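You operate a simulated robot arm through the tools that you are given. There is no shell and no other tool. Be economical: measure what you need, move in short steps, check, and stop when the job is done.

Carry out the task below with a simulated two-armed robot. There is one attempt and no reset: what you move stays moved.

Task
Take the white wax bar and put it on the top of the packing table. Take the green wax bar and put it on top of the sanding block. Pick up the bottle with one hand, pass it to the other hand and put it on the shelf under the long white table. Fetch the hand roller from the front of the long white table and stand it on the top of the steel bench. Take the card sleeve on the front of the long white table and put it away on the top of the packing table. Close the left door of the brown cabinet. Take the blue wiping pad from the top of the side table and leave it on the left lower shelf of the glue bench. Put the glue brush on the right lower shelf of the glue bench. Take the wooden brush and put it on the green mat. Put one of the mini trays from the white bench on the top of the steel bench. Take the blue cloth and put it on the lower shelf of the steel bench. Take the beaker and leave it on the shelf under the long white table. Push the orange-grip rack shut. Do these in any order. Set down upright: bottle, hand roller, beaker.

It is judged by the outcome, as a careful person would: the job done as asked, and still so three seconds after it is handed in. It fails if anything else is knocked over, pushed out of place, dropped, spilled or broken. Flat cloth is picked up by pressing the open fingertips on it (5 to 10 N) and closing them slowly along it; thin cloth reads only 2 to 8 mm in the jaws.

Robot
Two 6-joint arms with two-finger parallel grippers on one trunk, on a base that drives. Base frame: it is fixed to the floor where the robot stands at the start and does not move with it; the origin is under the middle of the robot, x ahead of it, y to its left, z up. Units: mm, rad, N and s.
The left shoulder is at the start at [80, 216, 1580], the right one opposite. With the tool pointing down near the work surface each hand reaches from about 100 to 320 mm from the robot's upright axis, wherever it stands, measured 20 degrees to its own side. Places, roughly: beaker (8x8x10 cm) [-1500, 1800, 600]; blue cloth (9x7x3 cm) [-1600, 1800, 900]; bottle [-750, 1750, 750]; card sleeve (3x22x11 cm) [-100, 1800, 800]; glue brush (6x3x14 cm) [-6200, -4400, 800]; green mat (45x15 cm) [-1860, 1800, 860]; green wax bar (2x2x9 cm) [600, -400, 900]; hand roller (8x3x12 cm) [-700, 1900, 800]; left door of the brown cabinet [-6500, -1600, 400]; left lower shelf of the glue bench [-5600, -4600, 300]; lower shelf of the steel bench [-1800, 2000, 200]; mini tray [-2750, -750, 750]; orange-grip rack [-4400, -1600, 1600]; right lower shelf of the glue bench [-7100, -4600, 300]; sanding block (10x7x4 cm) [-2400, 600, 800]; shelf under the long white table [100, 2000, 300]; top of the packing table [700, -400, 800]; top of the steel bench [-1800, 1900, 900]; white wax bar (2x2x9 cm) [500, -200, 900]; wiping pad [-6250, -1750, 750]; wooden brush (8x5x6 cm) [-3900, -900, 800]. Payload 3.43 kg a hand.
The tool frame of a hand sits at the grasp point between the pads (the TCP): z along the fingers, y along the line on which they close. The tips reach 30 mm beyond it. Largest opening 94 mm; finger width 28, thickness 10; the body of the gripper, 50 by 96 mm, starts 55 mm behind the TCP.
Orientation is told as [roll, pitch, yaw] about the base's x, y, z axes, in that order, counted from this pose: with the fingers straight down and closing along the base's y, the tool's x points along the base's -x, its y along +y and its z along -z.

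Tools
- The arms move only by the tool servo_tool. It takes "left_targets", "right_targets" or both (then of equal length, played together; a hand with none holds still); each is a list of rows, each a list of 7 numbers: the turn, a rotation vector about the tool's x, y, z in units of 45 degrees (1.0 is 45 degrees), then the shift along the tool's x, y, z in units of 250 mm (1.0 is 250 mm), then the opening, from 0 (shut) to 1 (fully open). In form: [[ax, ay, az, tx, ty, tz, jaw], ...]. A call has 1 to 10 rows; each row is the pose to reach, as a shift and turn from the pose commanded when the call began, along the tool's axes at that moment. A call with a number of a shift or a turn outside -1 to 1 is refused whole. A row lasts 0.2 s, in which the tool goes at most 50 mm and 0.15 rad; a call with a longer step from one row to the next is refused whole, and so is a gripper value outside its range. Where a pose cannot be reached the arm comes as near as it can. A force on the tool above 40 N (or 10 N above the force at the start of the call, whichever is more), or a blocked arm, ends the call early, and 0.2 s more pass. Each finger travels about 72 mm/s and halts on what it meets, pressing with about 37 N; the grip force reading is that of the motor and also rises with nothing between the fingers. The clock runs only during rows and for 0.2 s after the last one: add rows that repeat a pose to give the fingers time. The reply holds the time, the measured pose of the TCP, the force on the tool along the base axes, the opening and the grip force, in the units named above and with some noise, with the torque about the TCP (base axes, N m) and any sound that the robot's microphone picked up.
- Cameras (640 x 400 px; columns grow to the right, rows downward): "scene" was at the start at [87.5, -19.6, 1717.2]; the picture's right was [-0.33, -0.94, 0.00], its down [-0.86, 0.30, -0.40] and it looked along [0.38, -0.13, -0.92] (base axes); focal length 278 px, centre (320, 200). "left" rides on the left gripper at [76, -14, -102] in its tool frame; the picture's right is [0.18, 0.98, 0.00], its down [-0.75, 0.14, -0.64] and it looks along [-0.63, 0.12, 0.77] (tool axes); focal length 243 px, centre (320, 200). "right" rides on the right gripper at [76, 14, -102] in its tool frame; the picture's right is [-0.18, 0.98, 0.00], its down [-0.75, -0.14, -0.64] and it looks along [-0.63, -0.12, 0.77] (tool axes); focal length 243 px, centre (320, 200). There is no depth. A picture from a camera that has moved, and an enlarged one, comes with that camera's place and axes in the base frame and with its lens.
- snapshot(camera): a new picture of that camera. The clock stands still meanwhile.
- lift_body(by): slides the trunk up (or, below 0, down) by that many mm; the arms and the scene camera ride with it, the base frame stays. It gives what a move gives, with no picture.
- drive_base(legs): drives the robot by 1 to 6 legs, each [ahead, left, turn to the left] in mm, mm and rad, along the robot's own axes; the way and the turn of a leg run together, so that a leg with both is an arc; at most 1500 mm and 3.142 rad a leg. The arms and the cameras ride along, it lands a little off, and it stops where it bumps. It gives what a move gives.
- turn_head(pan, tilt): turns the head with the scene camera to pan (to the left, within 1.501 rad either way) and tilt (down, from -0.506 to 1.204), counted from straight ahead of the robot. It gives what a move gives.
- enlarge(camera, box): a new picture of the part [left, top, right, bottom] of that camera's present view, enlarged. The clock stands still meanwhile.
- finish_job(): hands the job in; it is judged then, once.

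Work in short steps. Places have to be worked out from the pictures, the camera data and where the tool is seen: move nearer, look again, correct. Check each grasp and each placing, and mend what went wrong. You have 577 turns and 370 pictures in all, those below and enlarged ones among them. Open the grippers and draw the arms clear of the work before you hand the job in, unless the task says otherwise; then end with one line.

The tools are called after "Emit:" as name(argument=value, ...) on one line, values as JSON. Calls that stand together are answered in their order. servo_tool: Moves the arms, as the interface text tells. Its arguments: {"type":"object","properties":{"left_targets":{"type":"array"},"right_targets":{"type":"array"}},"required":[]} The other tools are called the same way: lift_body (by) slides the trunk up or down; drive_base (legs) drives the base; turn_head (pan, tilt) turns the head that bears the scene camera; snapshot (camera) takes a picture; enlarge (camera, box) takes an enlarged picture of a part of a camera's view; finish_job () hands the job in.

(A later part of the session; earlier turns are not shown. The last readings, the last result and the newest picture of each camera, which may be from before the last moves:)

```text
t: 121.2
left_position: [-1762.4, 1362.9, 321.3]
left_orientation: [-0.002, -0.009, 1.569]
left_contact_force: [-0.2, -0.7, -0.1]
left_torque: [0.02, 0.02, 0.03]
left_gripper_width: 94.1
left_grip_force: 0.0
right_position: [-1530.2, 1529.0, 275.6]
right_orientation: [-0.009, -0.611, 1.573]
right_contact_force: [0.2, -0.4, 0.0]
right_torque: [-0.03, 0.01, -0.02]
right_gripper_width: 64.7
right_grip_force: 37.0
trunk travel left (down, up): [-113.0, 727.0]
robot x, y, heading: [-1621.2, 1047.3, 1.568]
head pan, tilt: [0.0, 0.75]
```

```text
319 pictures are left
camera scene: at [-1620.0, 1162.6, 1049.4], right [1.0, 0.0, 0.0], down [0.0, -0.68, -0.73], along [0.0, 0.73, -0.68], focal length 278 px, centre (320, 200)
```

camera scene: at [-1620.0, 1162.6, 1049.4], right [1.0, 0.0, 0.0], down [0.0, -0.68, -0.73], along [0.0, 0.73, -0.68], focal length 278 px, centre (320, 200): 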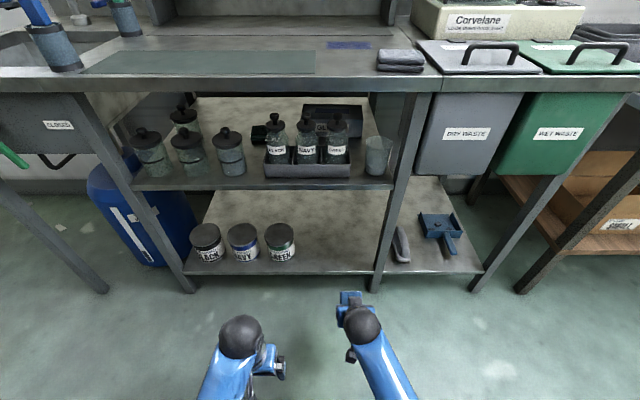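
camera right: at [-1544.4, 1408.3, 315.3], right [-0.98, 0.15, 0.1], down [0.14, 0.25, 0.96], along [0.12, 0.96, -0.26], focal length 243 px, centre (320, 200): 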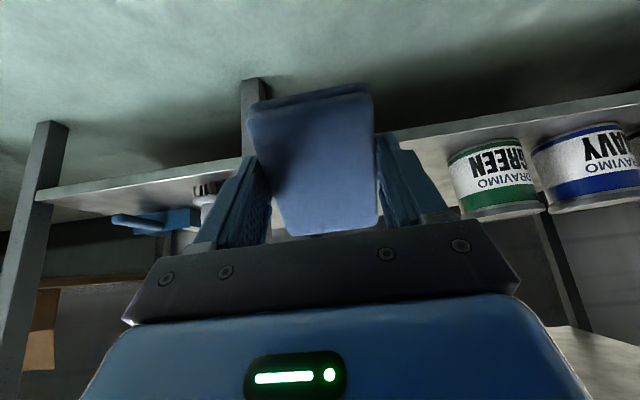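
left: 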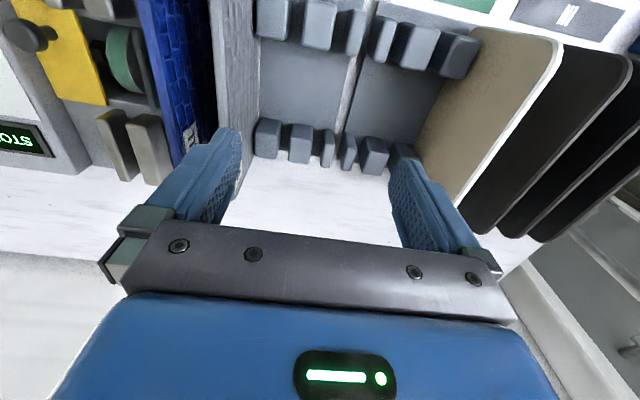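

Shelf front edge ≈ y 1737, z 150; free between x -1710 and -1425. I go 30 mm left, down 45 mm and drive forward 150 mm, then check.

Emit:
servo_tool(right_targets=[[0, 0, 0, 0, 0.12, 0, 0], [0, 0, 0, 0, 0.12, 0, 0]])

Emit:
lift_body(by=-40)

Emit:
drive_base(legs=[[150, 0, 0]])

Emit:
snapshot(camera="right")

Emit:
snapshot(camera="scene")

```text
t: 121.8
left_position: [-1762.5, 1363.6, 321.7]
left_orientation: [-0.001, -0.009, 1.569]
left_contact_force: [-1.2, 0.3, -0.1]
left_torque: [0.01, 0.0, 0.03]
left_gripper_width: 93.9
left_grip_force: 0.0
right_position: [-1558.6, 1528.3, 274.7]
right_orientation: [-0.009, -0.612, 1.572]
right_contact_force: [-0.3, 0.0, -0.8]
right_torque: [0.01, 0.02, -0.01]
right_gripper_width: 64.9
right_grip_force: 37.7
trunk travel left (down, up): [-113.0, 727.0]
robot x, y, heading: [-1620.2, 1052.0, 1.566]
head pan, tilt: [0.0, 0.75]
```

```text
t: 122.7
left_position: [-1763.4, 1363.7, 281.5]
left_orientation: [-0.002, -0.008, 1.57]
left_contact_force: [-0.1, 0.1, -0.1]
left_torque: [-0.04, 0.02, 0.04]
left_gripper_width: 93.9
left_grip_force: 0.1
right_position: [-1559.3, 1529.1, 235.0]
right_orientation: [-0.009, -0.613, 1.572]
right_contact_force: [0.0, 0.2, 0.1]
right_torque: [-0.01, 0.0, -0.01]
right_gripper_width: 64.5
right_grip_force: 37.1
trunk travel left (down, up): [-73.0, 767.0]
robot x, y, heading: [-1622.8, 1050.7, 1.571]
head pan, tilt: [0.0, 0.75]
```

```text
t: 124.0
left_position: [-1762.2, 1512.0, 282.0]
left_orientation: [-0.003, -0.008, 1.57]
left_contact_force: [-0.3, 0.1, 0.4]
left_torque: [0.0, -0.02, -0.01]
left_gripper_width: 94.2
left_grip_force: 0.0
right_position: [-1558.6, 1676.1, 236.0]
right_orientation: [-0.007, -0.61, 1.572]
right_contact_force: [-0.1, 0.9, -0.5]
right_torque: [-0.04, -0.01, 0.03]
right_gripper_width: 65.0
right_grip_force: 37.4
trunk travel left (down, up): [-73.0, 767.0]
robot x, y, heading: [-1621.1, 1196.2, 1.571]
head pan, tilt: [0.0, 0.75]
```

```text
318 pictures are left
camera right: at [-1573.7, 1556.1, 275.1], right [-0.98, 0.15, 0.1], down [0.14, 0.25, 0.96], along [0.12, 0.96, -0.26], focal length 243 px, centre (320, 200)
```

right: 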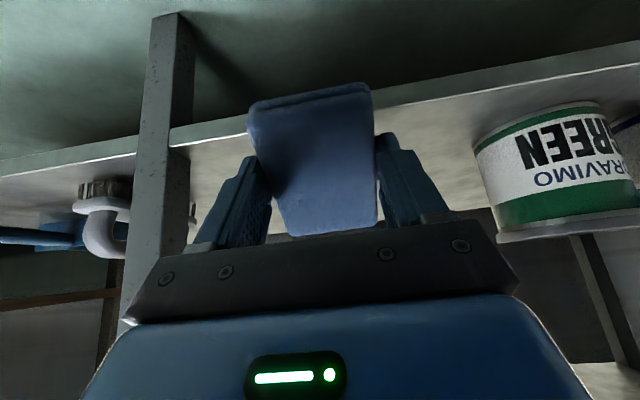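

```text
317 pictures are left
camera scene: at [-1619.8, 1311.8, 1009.3], right [1.0, 0.0, 0.0], down [0.0, -0.68, -0.73], along [0.0, 0.73, -0.68], focal length 278 px, centre (320, 200)
```

scene: 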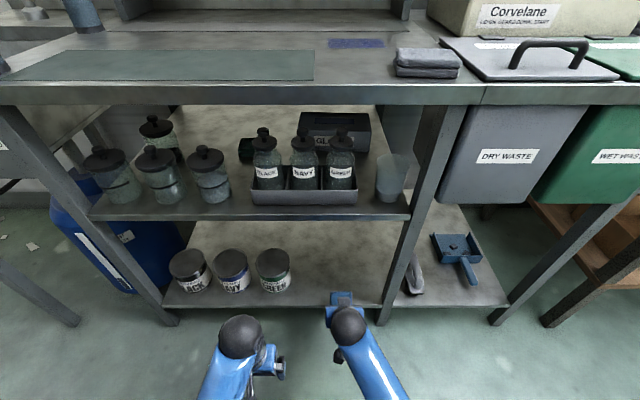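

Clear. Extend forward 130 mm over the shelf.

Emit:
servo_tool(right_targets=[[0, 0, 0, -0.1, 0, 0.07, 0], [0, 0, 0, -0.2, 0, 0.14, 0], [0, 0, 0, -0.3, 0, 0.21, 0], [0, 0, 0, -0.4, 0, 0.28, 0], [0, 0, 0, -0.43, 0, 0.3, 0], [0, 0, 0, -0.43, 0, 0.3, 0]])

Emit:
lift_body(by=-20)

Emit:
snapshot(camera="right")

```text
t: 125.4
left_position: [-1762.0, 1511.6, 281.9]
left_orientation: [-0.001, -0.008, 1.569]
left_contact_force: [0.4, 0.3, 0.1]
left_torque: [0.02, -0.01, 0.01]
left_gripper_width: 93.6
left_grip_force: 0.0
right_position: [-1556.9, 1807.9, 235.3]
right_orientation: [-0.009, -0.612, 1.572]
right_contact_force: [0.3, -1.1, 0.3]
right_torque: [-0.03, 0.02, 0.0]
right_gripper_width: 65.0
right_grip_force: 36.8
trunk travel left (down, up): [-73.0, 767.0]
robot x, y, heading: [-1622.8, 1197.9, 1.562]
head pan, tilt: [0.0, 0.75]
```

```text
t: 126.1
left_position: [-1763.7, 1513.3, 261.6]
left_orientation: [-0.001, -0.01, 1.567]
left_contact_force: [0.3, -0.3, 0.8]
left_torque: [0.01, 0.0, -0.04]
left_gripper_width: 94.0
left_grip_force: 0.0
right_position: [-1556.5, 1807.5, 215.1]
right_orientation: [-0.009, -0.613, 1.573]
right_contact_force: [0.3, 1.3, -0.3]
right_torque: [0.0, -0.02, 0.01]
right_gripper_width: 64.9
right_grip_force: 36.9
trunk travel left (down, up): [-53.0, 787.0]
robot x, y, heading: [-1618.8, 1194.3, 1.571]
head pan, tilt: [0.0, 0.75]
```

```text
316 pictures are left
camera right: at [-1572.0, 1686.8, 255.6], right [-0.98, 0.15, 0.1], down [0.14, 0.25, 0.96], along [0.12, 0.96, -0.26], focal length 243 px, centre (320, 200)
```

right: 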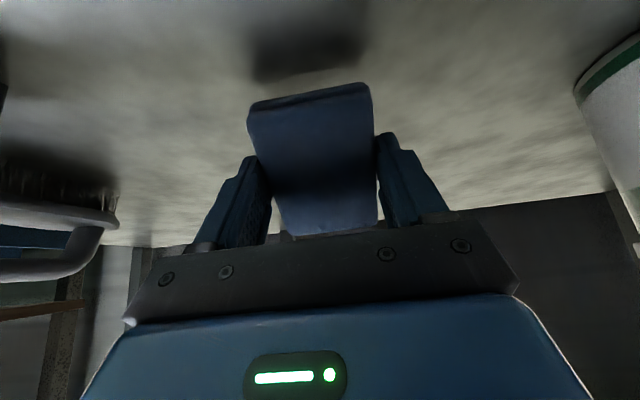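

Creep straight down until contact.

Emit:
servo_tool(right_targets=[[0, 0, 0, 0.0115, 0, 0.0164, 0], [0, 0, 0, 0.023, 0, 0.0328, 0], [0, 0, 0, 0.0345, 0, 0.049, 0], [0, 0, 0, 0.046, 0, 0.0656, 0], [0, 0, 0, 0.0575, 0, 0.082, 0], [0, 0, 0, 0.069, 0, 0.0984, 0]])

```text
t: 127.2
left_position: [-1763.0, 1512.3, 260.1]
left_orientation: [-0.002, -0.01, 1.569]
left_contact_force: [-0.7, 0.1, 0.4]
left_torque: [0.0, 0.0, -0.03]
left_gripper_width: 94.1
left_grip_force: 0.1
right_position: [-1556.6, 1814.8, 205.1]
right_orientation: [-0.002, -0.638, 1.568]
right_contact_force: [0.3, -1.1, 15.1]
right_torque: [-0.35, -0.19, -0.04]
right_gripper_width: 64.7
right_grip_force: 36.7
trunk travel left (down, up): [-53.0, 787.0]
robot x, y, heading: [-1625.1, 1196.6, 1.57]
head pan, tilt: [0.0, 0.75]
stopped in row 5 (right hand): the force on the tool passed its limit at 41 N (the readings are from after the stop); the commanded pose is now the measured one
```

Contact. Release gently.

Emit:
servo_tool(right_targets=[[0, 0, 0, 0, 0, 0, 0.72], [0, 0, 0, 0, 0, 0, 0.8], [0, 0, 0, 0, 0, 0, 0.9], [0, 0, 0, 0, 0, 0, 1], [0, 0, 0, 0, 0, 0, 1]])

Emit:
snapshot(camera="right")

```text
t: 128.4
left_position: [-1762.4, 1513.7, 260.5]
left_orientation: [-0.002, -0.01, 1.569]
left_contact_force: [-0.8, 0.3, 0.9]
left_torque: [0.01, 0.03, 0.01]
left_gripper_width: 94.0
left_grip_force: 0.1
right_position: [-1557.4, 1814.0, 201.4]
right_orientation: [-0.004, -0.63, 1.573]
right_contact_force: [0.0, 0.5, -0.2]
right_torque: [0.04, 0.01, -0.01]
right_gripper_width: 94.1
right_grip_force: 0.0
trunk travel left (down, up): [-53.0, 787.0]
robot x, y, heading: [-1618.7, 1198.7, 1.567]
head pan, tilt: [0.0, 0.75]
```

```text
315 pictures are left
camera right: at [-1572.2, 1692.2, 239.3], right [-0.98, 0.15, 0.11], down [0.14, 0.23, 0.96], along [0.12, 0.96, -0.25], focal length 243 px, centre (320, 200)
```

right: 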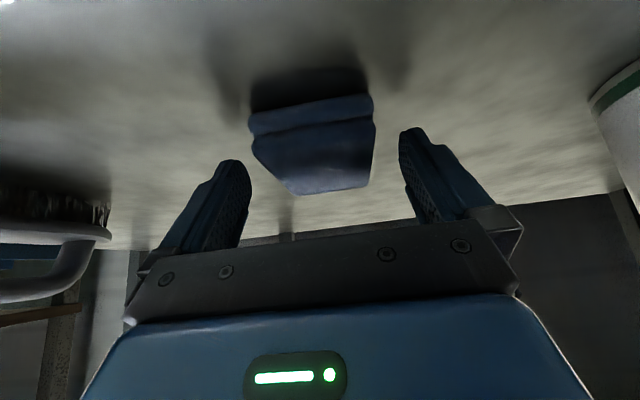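

The cloth lies on the lower shelf. Back out and look at the beaker on the mid shelf more closely.

Emit:
lift_body(by=8)

Emit:
drive_base(legs=[[-150, 0, 0]])

Emit:
enlarge(camera="scene", box=[230, 80, 490, 290])

```text
t: 129.0
left_position: [-1763.3, 1512.7, 269.6]
left_orientation: [-0.001, -0.008, 1.568]
left_contact_force: [0.4, 0.6, -0.3]
left_torque: [0.02, 0.02, 0.0]
left_gripper_width: 93.8
left_grip_force: 0.0
right_position: [-1556.7, 1813.1, 209.0]
right_orientation: [-0.005, -0.627, 1.571]
right_contact_force: [-0.3, -0.3, 0.2]
right_torque: [0.03, 0.0, -0.02]
right_gripper_width: 93.9
right_grip_force: 0.1
trunk travel left (down, up): [-61.0, 779.0]
robot x, y, heading: [-1620.8, 1199.4, 1.568]
head pan, tilt: [0.0, 0.75]
```

```text
t: 130.3
left_position: [-1762.0, 1363.1, 269.2]
left_orientation: [-0.001, -0.007, 1.568]
left_contact_force: [0.3, -0.5, -0.1]
left_torque: [-0.03, 0.03, 0.02]
left_gripper_width: 93.9
left_grip_force: 0.1
right_position: [-1554.9, 1664.5, 209.9]
right_orientation: [-0.003, -0.63, 1.569]
right_contact_force: [-1.1, 0.4, 0.2]
right_torque: [-0.02, 0.04, 0.0]
right_gripper_width: 94.0
right_grip_force: 0.0
trunk travel left (down, up): [-61.0, 779.0]
robot x, y, heading: [-1621.2, 1049.3, 1.576]
head pan, tilt: [0.0, 0.75]
```

```text
1.90 times, centred on (360, 185) of scene
camera zoom: at [-1620.0, 1162.1, 997.5], right [1.0, 0.0, 0.0], down [0.0, -0.68, -0.73], along [0.0, 0.73, -0.68], focal length 530 px, centre (244, 229)
```

zoom: 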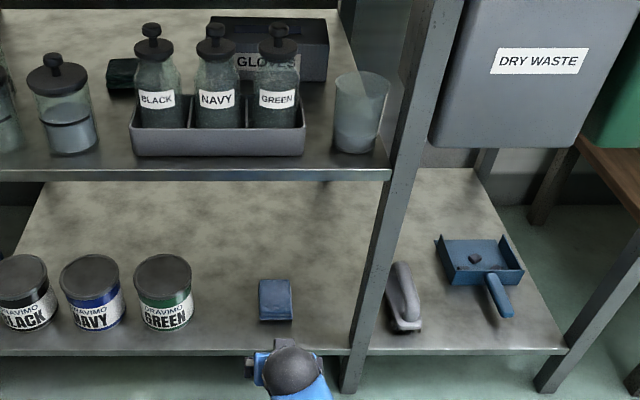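

Cloth is placed. For the beaker, the middle leg partly hides it from the front, so I'll come diagonally from the left: reposition the robot to about (-2061,1184) heading 0.87 and raise the trunk.

Emit:
drive_base(legs=[[0, 440, 0], [135, 0, -0.7]])

Emit:
lift_body(by=390)

Emit:
servo_tool(right_targets=[[0, -0.15, 0, 0, 0, 0, 1], [0, -0.3, 0, 0, 0, 0, 1], [0, -0.45, 0, 0, 0, 0, 1], [0, -0.61, 0, 0, 0, 0, 1], [0, -0.61, 0, 0, 0, 0, 1]])

Emit:
servo_tool(right_targets=[[0, -0.15, 0, 0, 0, 0, 1], [0, -0.3, 0, 0, 0, 0, 1], [0, -0.45, 0, 0, 0, 0, 1], [0, -0.6, 0, 0, 0, 0, 1], [0, -0.6, 0, 0, 0, 0, 1]])

Emit:
snapshot(camera="right")

Emit:
snapshot(camera="scene")

```text
t: 134.9
left_position: [-1915.3, 1503.4, 269.2]
left_orientation: [-0.001, -0.008, 0.857]
left_contact_force: [-0.1, -0.1, 0.0]
left_torque: [-0.01, -0.02, 0.0]
left_gripper_width: 94.2
left_grip_force: 0.0
right_position: [-1562.2, 1597.0, 207.4]
right_orientation: [-0.003, -0.628, 0.856]
right_contact_force: [-0.4, -0.1, 1.5]
right_torque: [0.02, 0.01, -0.02]
right_gripper_width: 94.1
right_grip_force: 0.1
trunk travel left (down, up): [-61.0, 779.0]
robot x, y, heading: [-2014.0, 1176.4, 0.856]
head pan, tilt: [0.0, 0.75]
```

```text
t: 138.6
left_position: [-1915.3, 1504.2, 660.2]
left_orientation: [-0.003, -0.009, 0.857]
left_contact_force: [-0.3, -0.5, 0.0]
left_torque: [-0.02, -0.02, -0.01]
left_gripper_width: 94.0
left_grip_force: 0.0
right_position: [-1562.3, 1597.8, 598.5]
right_orientation: [-0.003, -0.629, 0.857]
right_contact_force: [-0.2, 0.2, 0.4]
right_torque: [-0.01, 0.02, 0.0]
right_gripper_width: 93.8
right_grip_force: 0.1
trunk travel left (down, up): [-451.0, 389.0]
robot x, y, heading: [-2011.4, 1171.9, 0.856]
head pan, tilt: [0.0, 0.75]
```

```text
t: 139.8
left_position: [-1914.8, 1504.6, 658.9]
left_orientation: [-0.003, -0.009, 0.856]
left_contact_force: [-0.8, 0.1, 0.5]
left_torque: [-0.03, 0.02, 0.01]
left_gripper_width: 93.9
left_grip_force: 0.0
right_position: [-1562.7, 1598.2, 599.1]
right_orientation: [-0.003, -1.111, 0.86]
right_contact_force: [0.7, -1.1, 0.0]
right_torque: [0.01, 0.0, -0.01]
right_gripper_width: 94.0
right_grip_force: 0.1
trunk travel left (down, up): [-451.0, 389.0]
robot x, y, heading: [-2011.8, 1175.2, 0.854]
head pan, tilt: [0.0, 0.75]
```

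```text
t: 141.0
left_position: [-1914.4, 1503.4, 659.8]
left_orientation: [-0.002, -0.009, 0.857]
left_contact_force: [-0.1, 1.5, -0.4]
left_torque: [-0.02, 0.01, 0.0]
left_gripper_width: 94.0
left_grip_force: 0.0
right_position: [-1563.0, 1597.4, 599.9]
right_orientation: [-2.887, -1.559, -2.541]
right_contact_force: [-0.3, -0.3, -0.4]
right_torque: [0.0, 0.0, -0.01]
right_gripper_width: 94.2
right_grip_force: 0.0
trunk travel left (down, up): [-451.0, 389.0]
robot x, y, heading: [-2008.7, 1173.8, 0.861]
head pan, tilt: [0.0, 0.75]
```

```text
313 pictures are left
camera right: at [-1640.6, 1530.3, 522.5], right [-0.74, 0.64, 0.18], down [-0.32, -0.58, 0.75], along [0.59, 0.5, 0.64], focal length 243 px, centre (320, 200)
```

right: 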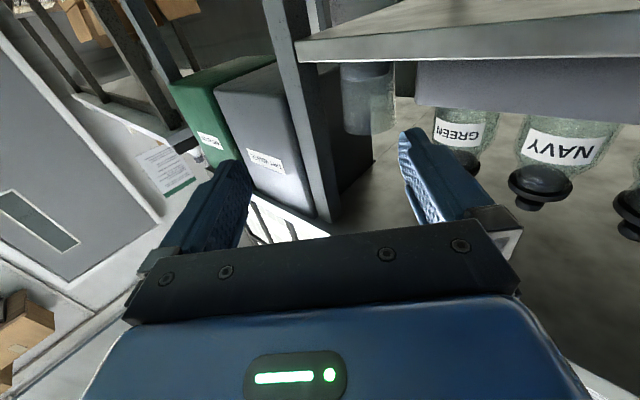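

```text
312 pictures are left
camera scene: at [-1937.9, 1259.6, 1387.4], right [0.76, -0.66, 0.0], down [-0.45, -0.52, -0.73], along [0.48, 0.55, -0.68], focal length 278 px, centre (320, 200)
```

scene: 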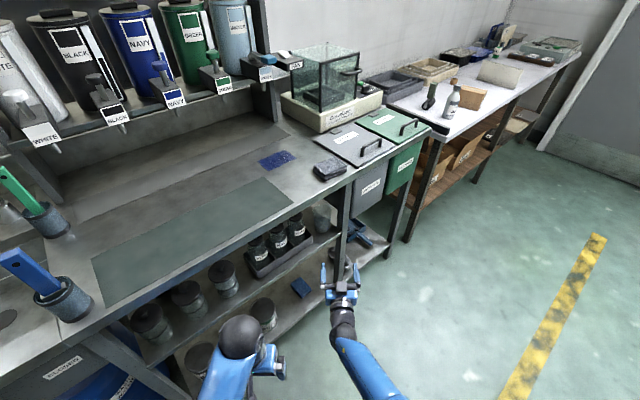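

Horizontal approach works. The beaker is near (-1461,1795,590–690), the leg's corner near (-1437,1735). I turn the hand to yaw ≈0.72, raise it to z 650 and line up 150 mm before the beaker.

Emit:
servo_tool(right_targets=[[0.04, 0, 0, -0.05, 0.07, 0.06, 0.95], [0.08, 0, 0, -0.1, 0.14, 0.12, 0.9], [0.12, 0, 0, -0.15, 0.21, 0.2, 0.87], [0.175, 0, 0, -0.2, 0.292, 0.27, 0.87], [0.175, 0, 0, -0.2, 0.292, 0.27, 0.87]])

Emit:
snapshot(camera="right")

Emit:
enlarge(camera="scene", box=[230, 170, 420, 310])

```text
t: 142.2
left_position: [-1915.0, 1503.5, 658.9]
left_orientation: [-0.002, -0.01, 0.856]
left_contact_force: [-0.3, -0.3, 0.3]
left_torque: [0.02, 0.04, 0.0]
left_gripper_width: 94.0
left_grip_force: 0.0
right_position: [-1572.6, 1696.2, 649.0]
right_orientation: [-3.025, -1.562, -2.544]
right_contact_force: [-0.2, 0.3, 0.5]
right_torque: [-0.01, -0.02, -0.04]
right_gripper_width: 81.8
right_grip_force: 0.0
trunk travel left (down, up): [-451.0, 389.0]
robot x, y, heading: [-2013.9, 1168.6, 0.855]
head pan, tilt: [0.0, 0.75]
```

```text
311 pictures are left
camera right: at [-1660.4, 1641.3, 571.9], right [-0.65, 0.74, 0.18], down [-0.4, -0.53, 0.75], along [0.65, 0.41, 0.64], focal length 243 px, centre (320, 200)
```

right: 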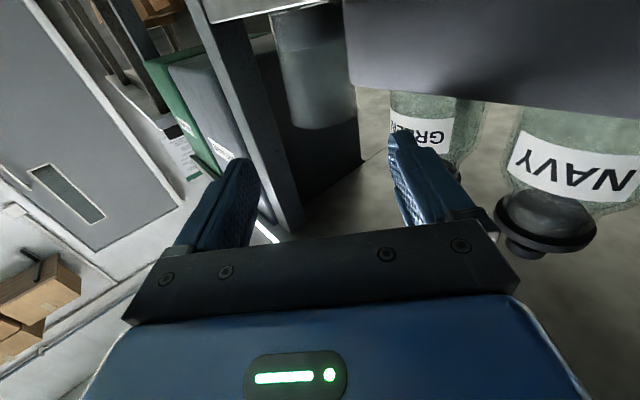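

```text
2.86 times, centred on (325, 240) of scene
camera zoom: at [-1937.5, 1259.0, 1387.4], right [0.76, -0.66, 0.0], down [-0.45, -0.51, -0.73], along [0.48, 0.55, -0.68], focal length 795 px, centre (306, 86)
```

zoom: 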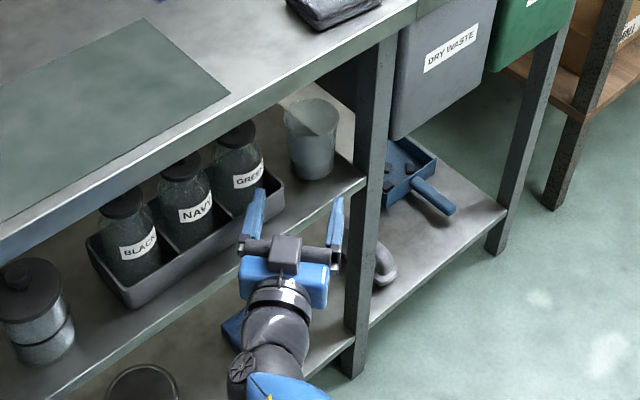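

Very tight between leg and beaker, so I increase the angle a bit (yaw 0.62), lower to z 632, and advance to ~75 mm before the beaker.

Emit:
servo_tool(right_targets=[[0.04, 0, 0, 0.02, 0.015, 0.08, 0.9], [0.08, 0, 0, 0.05, 0.03, 0.16, 0.9], [0.127, 0, 0, 0.068, 0.05, 0.24, 0.9], [0.127, 0, 0, 0.068, 0.05, 0.276, 0.9], [0.127, 0, 0, 0.068, 0.05, 0.276, 0.9]])

Emit:
snapshot(camera="right")

Emit:
enlarge(camera="scene", box=[270, 180, 380, 270])

```text
t: 143.4
left_position: [-1914.6, 1503.3, 659.1]
left_orientation: [-0.001, -0.009, 0.855]
left_contact_force: [0.5, -0.8, 0.4]
left_torque: [-0.01, -0.03, 0.0]
left_gripper_width: 93.9
left_grip_force: 0.1
right_position: [-1543.4, 1716.0, 666.5]
right_orientation: [-3.118, -1.563, -2.546]
right_contact_force: [-0.8, -0.3, 0.4]
right_torque: [-0.01, 0.01, 0.0]
right_gripper_width: 84.7
right_grip_force: 0.1
right hand out of reach, approached as far as the arm can: row 1, 2, 3, 4, 5
trunk travel left (down, up): [-451.0, 389.0]
robot x, y, heading: [-2012.1, 1174.5, 0.858]
head pan, tilt: [0.0, 0.75]
```

```text
309 pictures are left
camera right: at [-1635.0, 1669.0, 589.8], right [-0.57, 0.8, 0.18], down [-0.45, -0.49, 0.75], along [0.69, 0.34, 0.64], focal length 243 px, centre (320, 200)
```

right: 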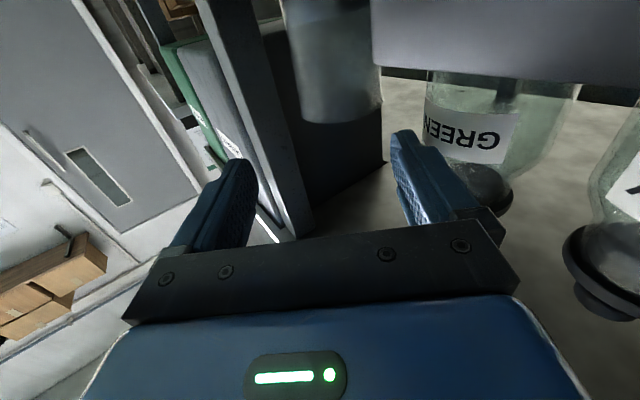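

```text
4.44 times, centred on (325, 225) of scene
camera zoom: at [-1937.7, 1259.5, 1387.4], right [0.76, -0.66, 0.0], down [-0.45, -0.52, -0.73], along [0.48, 0.55, -0.68], focal length 1237 px, centre (298, 89)
```

zoom: 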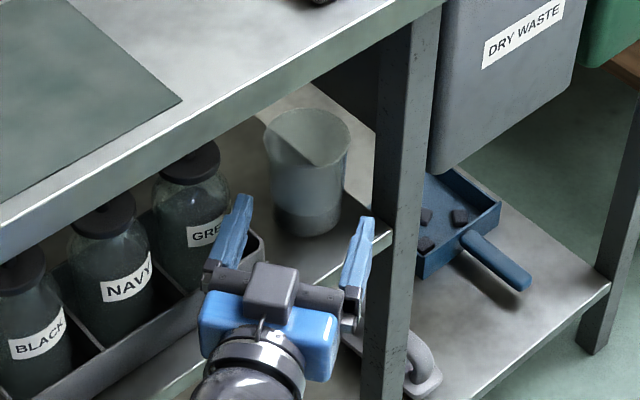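

Geometry is now consistent: beaker (-1467,1796), leg corner (-1415,1760). The arm is at its reach limit, so I retract, move the robot 77 ahead / 114 left, and re-approach at yaw 0.80.

Emit:
servo_tool(right_targets=[[-0.05, 0, 0, 0, 0, -0.18, 1], [-0.1, 0, 0, 0, -0.06, -0.36, 1], [-0.15, 0, 0, 0, -0.16, -0.5, 1], [-0.22, 0, 0, 0, -0.28, -0.6, 1], [-0.22, 0, 0, 0, -0.4, -0.68, 1], [-0.22, 0, 0, 0, -0.4, -0.68, 1]])

Emit:
drive_base(legs=[[77, 114, 0]])

Emit:
snapshot(camera="right")

```text
t: 144.8
left_position: [-1913.8, 1502.6, 659.4]
left_orientation: [-0.002, -0.008, 0.855]
left_contact_force: [-0.2, 0.3, -0.8]
left_torque: [0.0, -0.01, 0.05]
left_gripper_width: 94.1
left_grip_force: 0.2
right_position: [-1590.3, 1622.8, 562.4]
right_orientation: [-2.983, -1.561, -2.509]
right_contact_force: [-0.1, -0.2, -0.4]
right_torque: [0.01, -0.01, -0.02]
right_gripper_width: 94.0
right_grip_force: 0.1
right hand out of reach, approached as far as the arm can: row 1, 2, 3, 4, 5, 6
trunk travel left (down, up): [-451.0, 389.0]
robot x, y, heading: [-2013.3, 1172.2, 0.855]
head pan, tilt: [0.0, 0.75]
```

```text
t: 145.8
left_position: [-1928.8, 1554.6, 658.6]
left_orientation: [-0.004, -0.009, 0.857]
left_contact_force: [-0.8, 1.1, -0.5]
left_torque: [-0.02, -0.05, -0.03]
left_gripper_width: 93.8
left_grip_force: 0.0
right_position: [-1606.4, 1670.1, 560.4]
right_orientation: [-2.834, -1.554, -2.658]
right_contact_force: [7.7, -7.3, 2.4]
right_torque: [0.04, -0.01, -0.36]
right_gripper_width: 87.8
right_grip_force: 0.0
trunk travel left (down, up): [-451.0, 389.0]
robot x, y, heading: [-2026.7, 1226.8, 0.858]
head pan, tilt: [0.0, 0.75]
stopped in leg 1: the force on the tool passed its limit at 114 N (the readings are from after the stop); the commanded pose is now the measured one
```

```text
307 pictures are left
camera right: at [-1687.8, 1608.3, 482.7], right [-0.7, 0.69, 0.18], down [-0.36, -0.56, 0.74], along [0.61, 0.46, 0.64], focal length 243 px, centre (320, 200)
```

right: 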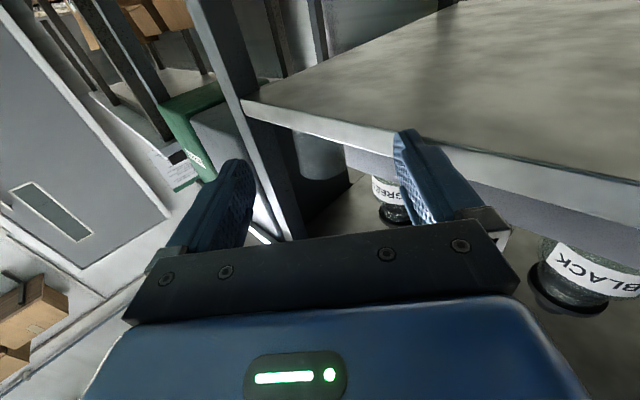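

The hand had sagged to z 560 because of the reach limit and a finger met the shelf edge. I back off and recheck.

Emit:
drive_base(legs=[[-90, 0, 0]])

Emit:
servo_tool(right_targets=[[0, 0, 0, -0.1, 0, 0, 1], [0, 0, 0, -0.2, 0, 0, 1], [0, 0, 0, -0.3, 0, 0, 1], [0, 0, 0, -0.36, 0, 0, 1], [0, 0, 0, -0.36, 0, 0, 1]])

Emit:
enlarge(camera="scene", box=[120, 140, 420, 330])

```text
t: 146.9
left_position: [-1985.9, 1487.3, 658.8]
left_orientation: [-0.003, -0.009, 0.856]
left_contact_force: [0.1, 0.5, 0.1]
left_torque: [-0.02, 0.0, -0.01]
left_gripper_width: 94.0
left_grip_force: 0.0
right_position: [-1663.6, 1603.7, 562.4]
right_orientation: [-2.998, -1.555, -2.491]
right_contact_force: [-0.6, -0.5, -0.2]
right_torque: [-0.02, -0.01, 0.04]
right_gripper_width: 94.0
right_grip_force: 0.1
trunk travel left (down, up): [-451.0, 389.0]
robot x, y, heading: [-2086.0, 1156.7, 0.859]
head pan, tilt: [0.0, 0.75]
```

```text
t: 148.1
left_position: [-1985.0, 1486.7, 660.2]
left_orientation: [-0.001, -0.009, 0.856]
left_contact_force: [-0.2, -0.2, 0.2]
left_torque: [0.04, 0.01, 0.01]
left_gripper_width: 94.0
left_grip_force: 0.1
right_position: [-1666.5, 1600.9, 651.0]
right_orientation: [-3.037, -1.555, -2.451]
right_contact_force: [0.6, -1.0, 0.0]
right_torque: [0.0, 0.0, -0.02]
right_gripper_width: 94.1
right_grip_force: 0.2
right hand out of reach, approached as far as the arm can: row 1
trunk travel left (down, up): [-451.0, 389.0]
robot x, y, heading: [-2082.1, 1162.5, 0.855]
head pan, tilt: [0.0, 0.75]
```

```text
2.11 times, centred on (270, 235) of scene
camera zoom: at [-2008.1, 1240.9, 1387.5], right [0.76, -0.66, 0.0], down [-0.45, -0.51, -0.73], along [0.48, 0.55, -0.68], focal length 586 px, centre (425, 126)
```

zoom: 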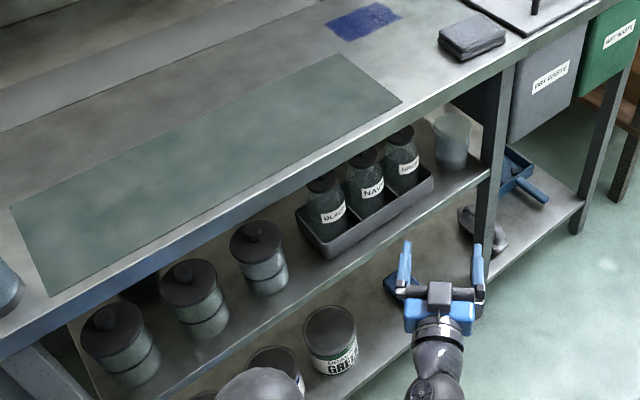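

All intact. The hand is now level at yaw ≈0.80, almost in line with the beaker 278 mm ahead. I trim it and drive the base along the approach line 170 mm.

Emit:
servo_tool(right_targets=[[0, 0, 0, 0.05, -0.02, 0, 0.95], [0, 0, 0, 0.05, -0.02, 0, 0.95]])

Emit:
drive_base(legs=[[170, -10, 0]])

Emit:
snapshot(camera="right")

Emit:
enlarge(camera="scene", box=[240, 180, 400, 290])

```text
t: 148.7
left_position: [-1985.8, 1486.1, 659.0]
left_orientation: [-0.003, -0.009, 0.855]
left_contact_force: [-0.5, 0.4, 0.0]
left_torque: [-0.01, 0.0, -0.01]
left_gripper_width: 94.2
left_grip_force: 0.0
right_position: [-1662.1, 1599.1, 639.1]
right_orientation: [-3.014, -1.556, -2.474]
right_contact_force: [-0.1, 0.0, 0.9]
right_torque: [-0.01, 0.02, -0.04]
right_gripper_width: 89.5
right_grip_force: 0.0
trunk travel left (down, up): [-451.0, 389.0]
robot x, y, heading: [-2086.2, 1153.8, 0.853]
head pan, tilt: [0.0, 0.75]
```

```text
t: 150.2
left_position: [-1868.5, 1607.3, 659.5]
left_orientation: [-0.001, -0.009, 0.858]
left_contact_force: [-0.2, 0.2, -0.2]
left_torque: [0.0, 0.01, 0.02]
left_gripper_width: 93.9
left_grip_force: 0.0
right_position: [-1544.4, 1720.9, 638.9]
right_orientation: [-2.995, -1.554, -2.492]
right_contact_force: [-0.3, 0.0, -0.5]
right_torque: [-0.01, -0.01, -0.02]
right_gripper_width: 89.0
right_grip_force: 0.1
trunk travel left (down, up): [-451.0, 389.0]
robot x, y, heading: [-1963.5, 1278.6, 0.858]
head pan, tilt: [0.0, 0.75]
```

```text
305 pictures are left
camera right: at [-1626.8, 1658.8, 560.5], right [-0.71, 0.69, 0.18], down [-0.36, -0.56, 0.74], along [0.61, 0.46, 0.64], focal length 243 px, centre (320, 200)
```

right: 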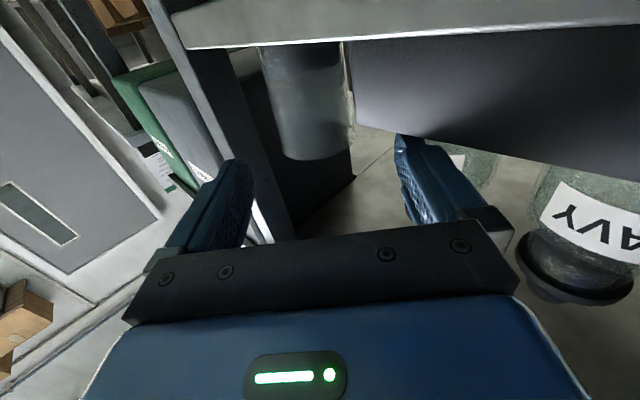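

```text
3.64 times, centred on (320, 235) of scene
camera zoom: at [-1890.6, 1363.6, 1387.4], right [0.76, -0.65, 0.0], down [-0.45, -0.52, -0.73], along [0.48, 0.55, -0.68], focal length 1012 px, centre (320, 73)
```

zoom: 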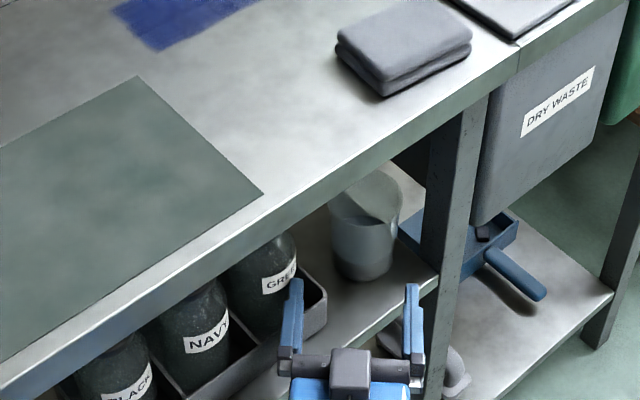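

Beaker is ~8 mm right of my line, with a 15 mm slot between it and the leg. I shift 5 mm right, set the opening to 79 mm, raise 10 mm and advance 50 mm.

Emit:
servo_tool(right_targets=[[0, 0, 0, -0.04, -0.02, 0, 0.84], [0, 0, 0, -0.04, -0.02, 0, 0.84]])

Emit:
drive_base(legs=[[50, -3, 0]])

Emit:
snapshot(camera="right")

Emit:
enlarge(camera="scene", box=[260, 190, 400, 280])

```text
t: 150.8
left_position: [-1867.1, 1608.1, 658.2]
left_orientation: [-0.003, -0.007, 0.857]
left_contact_force: [-0.1, -0.1, -0.3]
left_torque: [-0.01, -0.04, 0.01]
left_gripper_width: 94.0
left_grip_force: 0.0
right_position: [-1542.7, 1717.5, 648.7]
right_orientation: [-2.99, -1.554, -2.498]
right_contact_force: [-0.2, 0.1, -0.1]
right_torque: [-0.02, -0.02, -0.02]
right_gripper_width: 79.0
right_grip_force: 0.1
trunk travel left (down, up): [-451.0, 389.0]
robot x, y, heading: [-1964.4, 1277.6, 0.862]
head pan, tilt: [0.0, 0.75]
```

```text
t: 151.7
left_position: [-1833.3, 1643.1, 658.8]
left_orientation: [-0.002, -0.009, 0.856]
left_contact_force: [1.0, 0.0, -0.7]
left_torque: [0.0, 0.0, 0.0]
left_gripper_width: 94.1
left_grip_force: 0.1
right_position: [-1507.8, 1750.9, 647.7]
right_orientation: [-2.989, -1.555, -2.498]
right_contact_force: [0.3, -0.2, 0.3]
right_torque: [0.03, -0.02, 0.01]
right_gripper_width: 78.7
right_grip_force: 0.0
trunk travel left (down, up): [-451.0, 389.0]
robot x, y, heading: [-1934.2, 1314.9, 0.854]
head pan, tilt: [0.0, 0.75]
```

```text
303 pictures are left
camera right: at [-1588.9, 1690.3, 570.1], right [-0.71, 0.69, 0.18], down [-0.36, -0.56, 0.74], along [0.61, 0.46, 0.64], focal length 243 px, centre (320, 200)
```

right: 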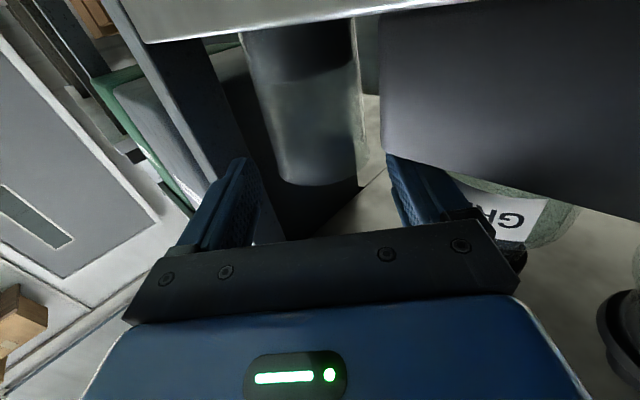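

```text
4.44 times, centred on (330, 235) of scene
camera zoom: at [-1856.1, 1398.9, 1387.5], right [0.76, -0.65, 0.0], down [-0.45, -0.52, -0.73], along [0.48, 0.55, -0.68], focal length 1237 px, centre (276, 44)
```

zoom: 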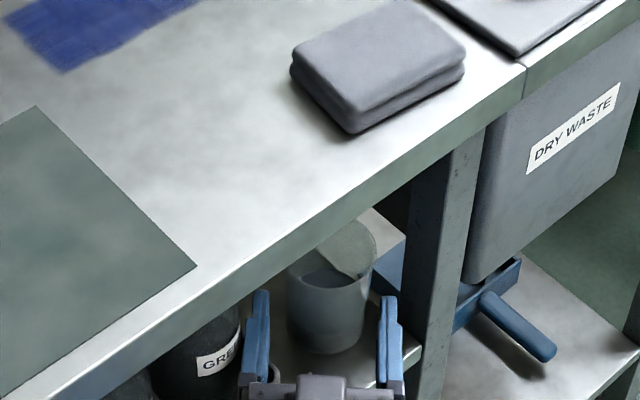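

Fingers straddle the beaker well. Trim 3 mm right and advance the final 58 mm.

Emit:
servo_tool(right_targets=[[0, 0, 0, 0, -0.014, 0, 0.84], [0, 0, 0, 0, -0.014, 0, 0.84]])

Emit:
drive_base(legs=[[55, -3, 0]])

Emit:
snapshot(camera="right")

Emit:
enlarge(camera="scene", box=[260, 190, 400, 280])

```text
t: 152.3
left_position: [-1834.1, 1642.8, 658.3]
left_orientation: [-0.003, -0.007, 0.857]
left_contact_force: [-0.3, -0.2, -0.1]
left_torque: [-0.02, 0.0, -0.02]
left_gripper_width: 94.0
left_grip_force: 0.0
right_position: [-1505.5, 1750.4, 648.1]
right_orientation: [-2.986, -1.557, -2.498]
right_contact_force: [0.3, -0.6, -0.4]
right_torque: [-0.05, -0.01, 0.01]
right_gripper_width: 79.1
right_grip_force: 0.0
trunk travel left (down, up): [-451.0, 389.0]
robot x, y, heading: [-1929.3, 1310.4, 0.856]
head pan, tilt: [0.0, 0.75]
```

```text
t: 153.3
left_position: [-1803.5, 1671.6, 658.1]
left_orientation: [0.001, -0.001, 0.851]
left_contact_force: [-0.5, 0.7, -0.8]
left_torque: [0.01, 0.0, 0.05]
left_gripper_width: 93.9
left_grip_force: 0.0
right_position: [-1473.4, 1779.3, 645.3]
right_orientation: [-2.77, -1.556, -2.717]
right_contact_force: [-3.0, -7.9, 10.6]
right_torque: [-1.0, 1.17, 0.84]
right_gripper_width: 78.8
right_grip_force: 0.0
trunk travel left (down, up): [-451.0, 389.0]
robot x, y, heading: [-1898.8, 1348.8, 0.851]
head pan, tilt: [0.0, 0.75]
stopped in leg 1: the force on the tool passed its limit at 143 N (the readings are from after the stop); the commanded pose is now the measured one
```

```text
301 pictures are left
camera right: at [-1555.1, 1715.6, 567.9], right [-0.71, 0.69, 0.18], down [-0.36, -0.56, 0.75], along [0.61, 0.46, 0.64], focal length 243 px, centre (320, 200)
```

right: 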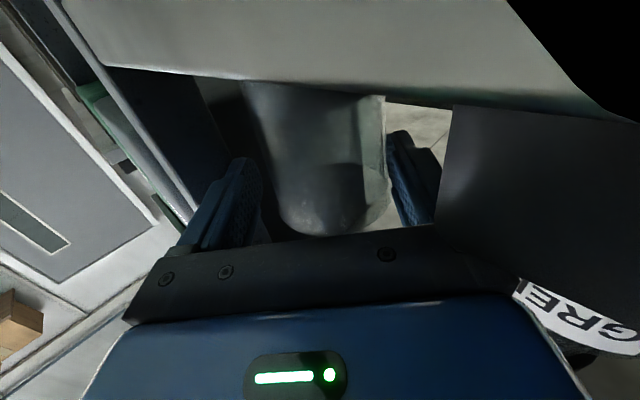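

```text
4.44 times, centred on (330, 235) of scene
camera zoom: at [-1823.8, 1430.1, 1387.5], right [0.75, -0.66, 0.0], down [-0.45, -0.51, -0.73], along [0.48, 0.55, -0.68], focal length 1237 px, centre (276, 44)
```

zoom: 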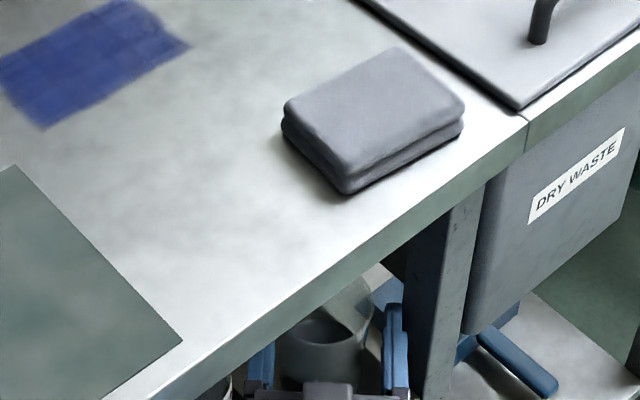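

Something (likely the camera mount at the shelf edge) stopped the last 10 mm, but the beaker is between the pads. I close gently.

Emit:
servo_tool(right_targets=[[0, 0, 0, 0, 0, 0, 0.78], [0, 0, 0, 0, 0, 0, 0.7], [0, 0, 0, 0, 0, 0, 0.6], [0, 0, 0, 0, 0, 0, 0.5], [0, 0, 0, 0, 0, 0, 0.5]])

Emit:
snapshot(camera="right")

```text
t: 154.5
left_position: [-1802.8, 1671.6, 659.0]
left_orientation: [0.0, -0.001, 0.851]
left_contact_force: [-0.4, 0.0, 0.2]
left_torque: [-0.03, -0.03, 0.03]
left_gripper_width: 94.1
left_grip_force: 0.0
right_position: [-1473.8, 1778.1, 646.5]
right_orientation: [-2.715, -1.556, -2.772]
right_contact_force: [-3.1, -12.4, 13.8]
right_torque: [-1.35, 1.37, 0.92]
right_gripper_width: 68.0
right_grip_force: 37.0
trunk travel left (down, up): [-451.0, 389.0]
robot x, y, heading: [-1897.6, 1344.6, 0.855]
head pan, tilt: [0.0, 0.75]
```

```text
299 pictures are left
camera right: at [-1555.0, 1715.6, 568.0], right [-0.71, 0.69, 0.18], down [-0.36, -0.56, 0.75], along [0.61, 0.46, 0.64], focal length 243 px, centre (320, 200)
```

right: 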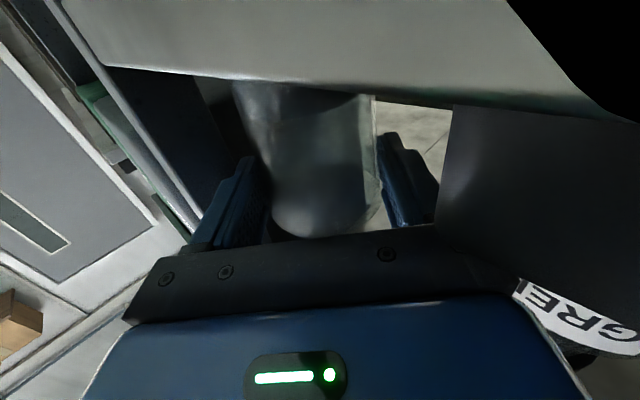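

Gripped (68 mm). Lift 20 mm.

Emit:
lift_body(by=20)

Emit:
snapshot(camera="right")

```text
t: 155.2
left_position: [-1803.2, 1671.9, 678.8]
left_orientation: [0.001, 0.0, 0.85]
left_contact_force: [0.2, 0.0, 0.0]
left_torque: [0.01, 0.02, 0.04]
left_gripper_width: 93.9
left_grip_force: 0.1
right_position: [-1473.1, 1778.6, 664.8]
right_orientation: [-2.69, -1.559, -2.794]
right_contact_force: [-0.1, -0.1, -1.1]
right_torque: [0.02, 0.01, -0.01]
right_gripper_width: 68.1
right_grip_force: 36.7
trunk travel left (down, up): [-471.0, 369.0]
robot x, y, heading: [-1898.6, 1346.1, 0.854]
head pan, tilt: [0.0, 0.75]
```

```text
298 pictures are left
camera right: at [-1554.7, 1715.6, 587.3], right [-0.71, 0.69, 0.18], down [-0.36, -0.56, 0.75], along [0.61, 0.46, 0.64], focal length 243 px, centre (320, 200)
```

right: 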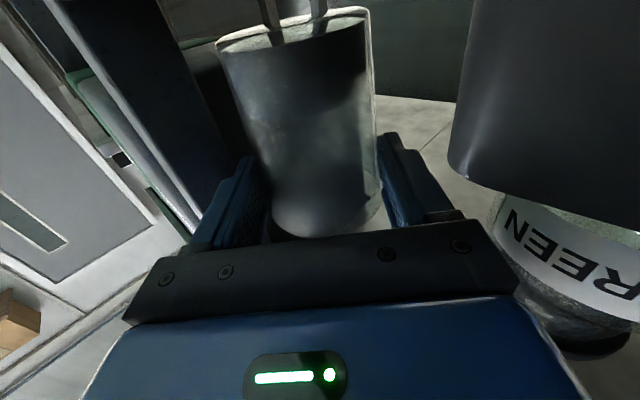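

Lifted freely. Back straight out along the approach line 250 mm.

Emit:
drive_base(legs=[[-250, 13, 0]])

Emit:
snapshot(camera="scene")

```text
t: 157.0
left_position: [-1978.6, 1491.2, 678.4]
left_orientation: [0.0, 0.002, 0.849]
left_contact_force: [0.4, -0.6, 0.1]
left_torque: [0.01, 0.02, 0.01]
left_gripper_width: 94.1
left_grip_force: 0.0
right_position: [-1648.3, 1595.7, 664.6]
right_orientation: [-2.593, -1.56, -2.895]
right_contact_force: [-0.5, -0.4, -0.3]
right_torque: [-0.02, 0.01, 0.01]
right_gripper_width: 68.1
right_grip_force: 37.4
trunk travel left (down, up): [-471.0, 369.0]
robot x, y, heading: [-2075.8, 1167.1, 0.85]
head pan, tilt: [0.0, 0.75]
```

```text
297 pictures are left
camera scene: at [-1998.5, 1249.7, 1407.3], right [0.75, -0.66, 0.0], down [-0.45, -0.51, -0.73], along [0.48, 0.55, -0.68], focal length 278 px, centre (320, 200)
```

scene: 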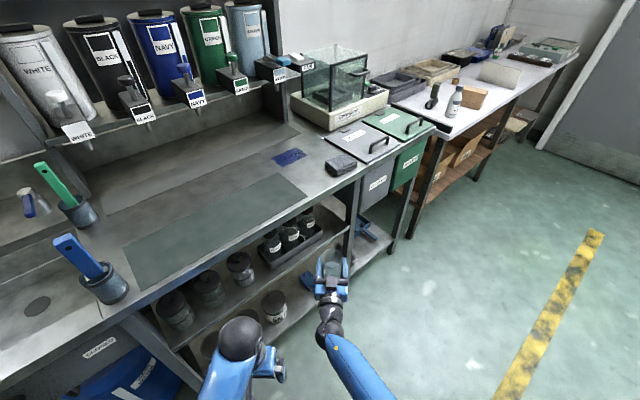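

Beaker secured. I travel to the long white table: translate to about (-300,900), then turn to face it.

Emit:
drive_base(legs=[[486, -755, 0], [486, -755, 0], [0, 0, 0.72]])

Emit:
turn_head(pan=-0.15, tilt=0.6)

Emit:
lift_body(by=-150)

Emit:
snapshot(camera="scene")

```text
t: 168.1
left_position: [-421.2, 1215.1, 678.4]
left_orientation: [0.0, 0.001, 1.553]
left_contact_force: [0.5, 0.7, 0.0]
left_torque: [-0.04, 0.02, -0.01]
left_gripper_width: 93.8
left_grip_force: 0.0
right_position: [-240.0, 1509.3, 663.6]
right_orientation: [-2.583, -1.557, -2.201]
right_contact_force: [-0.6, -0.8, -1.5]
right_torque: [-0.03, 0.01, 0.0]
right_gripper_width: 68.4
right_grip_force: 36.9
trunk travel left (down, up): [-471.0, 369.0]
robot x, y, heading: [-281.4, 904.4, 1.56]
head pan, tilt: [0.0, 0.75]
```

```text
t: 168.8
left_position: [-423.8, 1216.2, 677.7]
left_orientation: [0.0, 0.003, 1.552]
left_contact_force: [0.3, 0.1, 0.5]
left_torque: [0.0, 0.0, -0.03]
left_gripper_width: 93.9
left_grip_force: 0.0
right_position: [-240.2, 1511.1, 663.4]
right_orientation: [-2.57, -1.558, -2.213]
right_contact_force: [-1.0, 0.5, -0.8]
right_torque: [-0.05, 0.02, -0.03]
right_gripper_width: 68.2
right_grip_force: 37.3
trunk travel left (down, up): [-471.0, 369.0]
robot x, y, heading: [-283.4, 905.3, 1.559]
head pan, tilt: [-0.15, 0.6]
```

```text
t: 170.5
left_position: [-423.0, 1215.8, 527.3]
left_orientation: [0.0, 0.002, 1.554]
left_contact_force: [0.2, -0.8, -0.6]
left_torque: [0.02, -0.05, -0.03]
left_gripper_width: 94.0
left_grip_force: 0.0
right_position: [-239.3, 1510.3, 514.8]
right_orientation: [-2.592, -1.558, -2.191]
right_contact_force: [0.3, 0.1, -0.5]
right_torque: [-0.01, 0.0, -0.01]
right_gripper_width: 68.3
right_grip_force: 37.5
trunk travel left (down, up): [-321.0, 519.0]
robot x, y, heading: [-281.8, 905.3, 1.558]
head pan, tilt: [-0.15, 0.6]
```

```text
296 pictures are left
camera scene: at [-268.2, 1022.5, 1270.3], right [0.99, -0.16, 0.0], down [-0.09, -0.56, -0.82], along [0.13, 0.81, -0.57], focal length 278 px, centre (320, 200)
```

scene: 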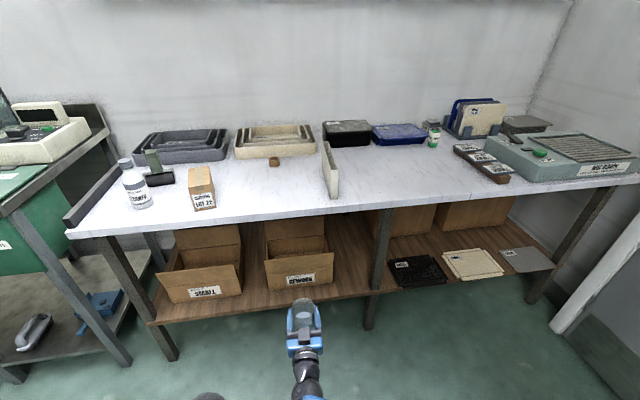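

Emit:
enlarge(camera="scene", box=[230, 180, 570, 340])

```text
1.88 times, centred on (400, 260) of scene
camera zoom: at [-268.2, 1022.5, 1270.3], right [0.99, -0.16, 0.0], down [-0.09, -0.56, -0.82], along [0.13, 0.81, -0.57], focal length 524 px, centre (169, 87)
```

zoom: 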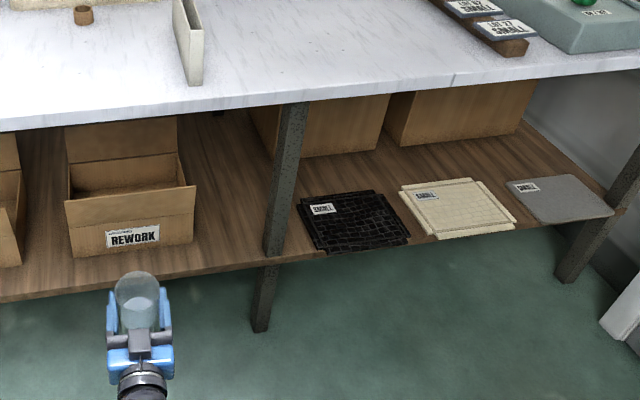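

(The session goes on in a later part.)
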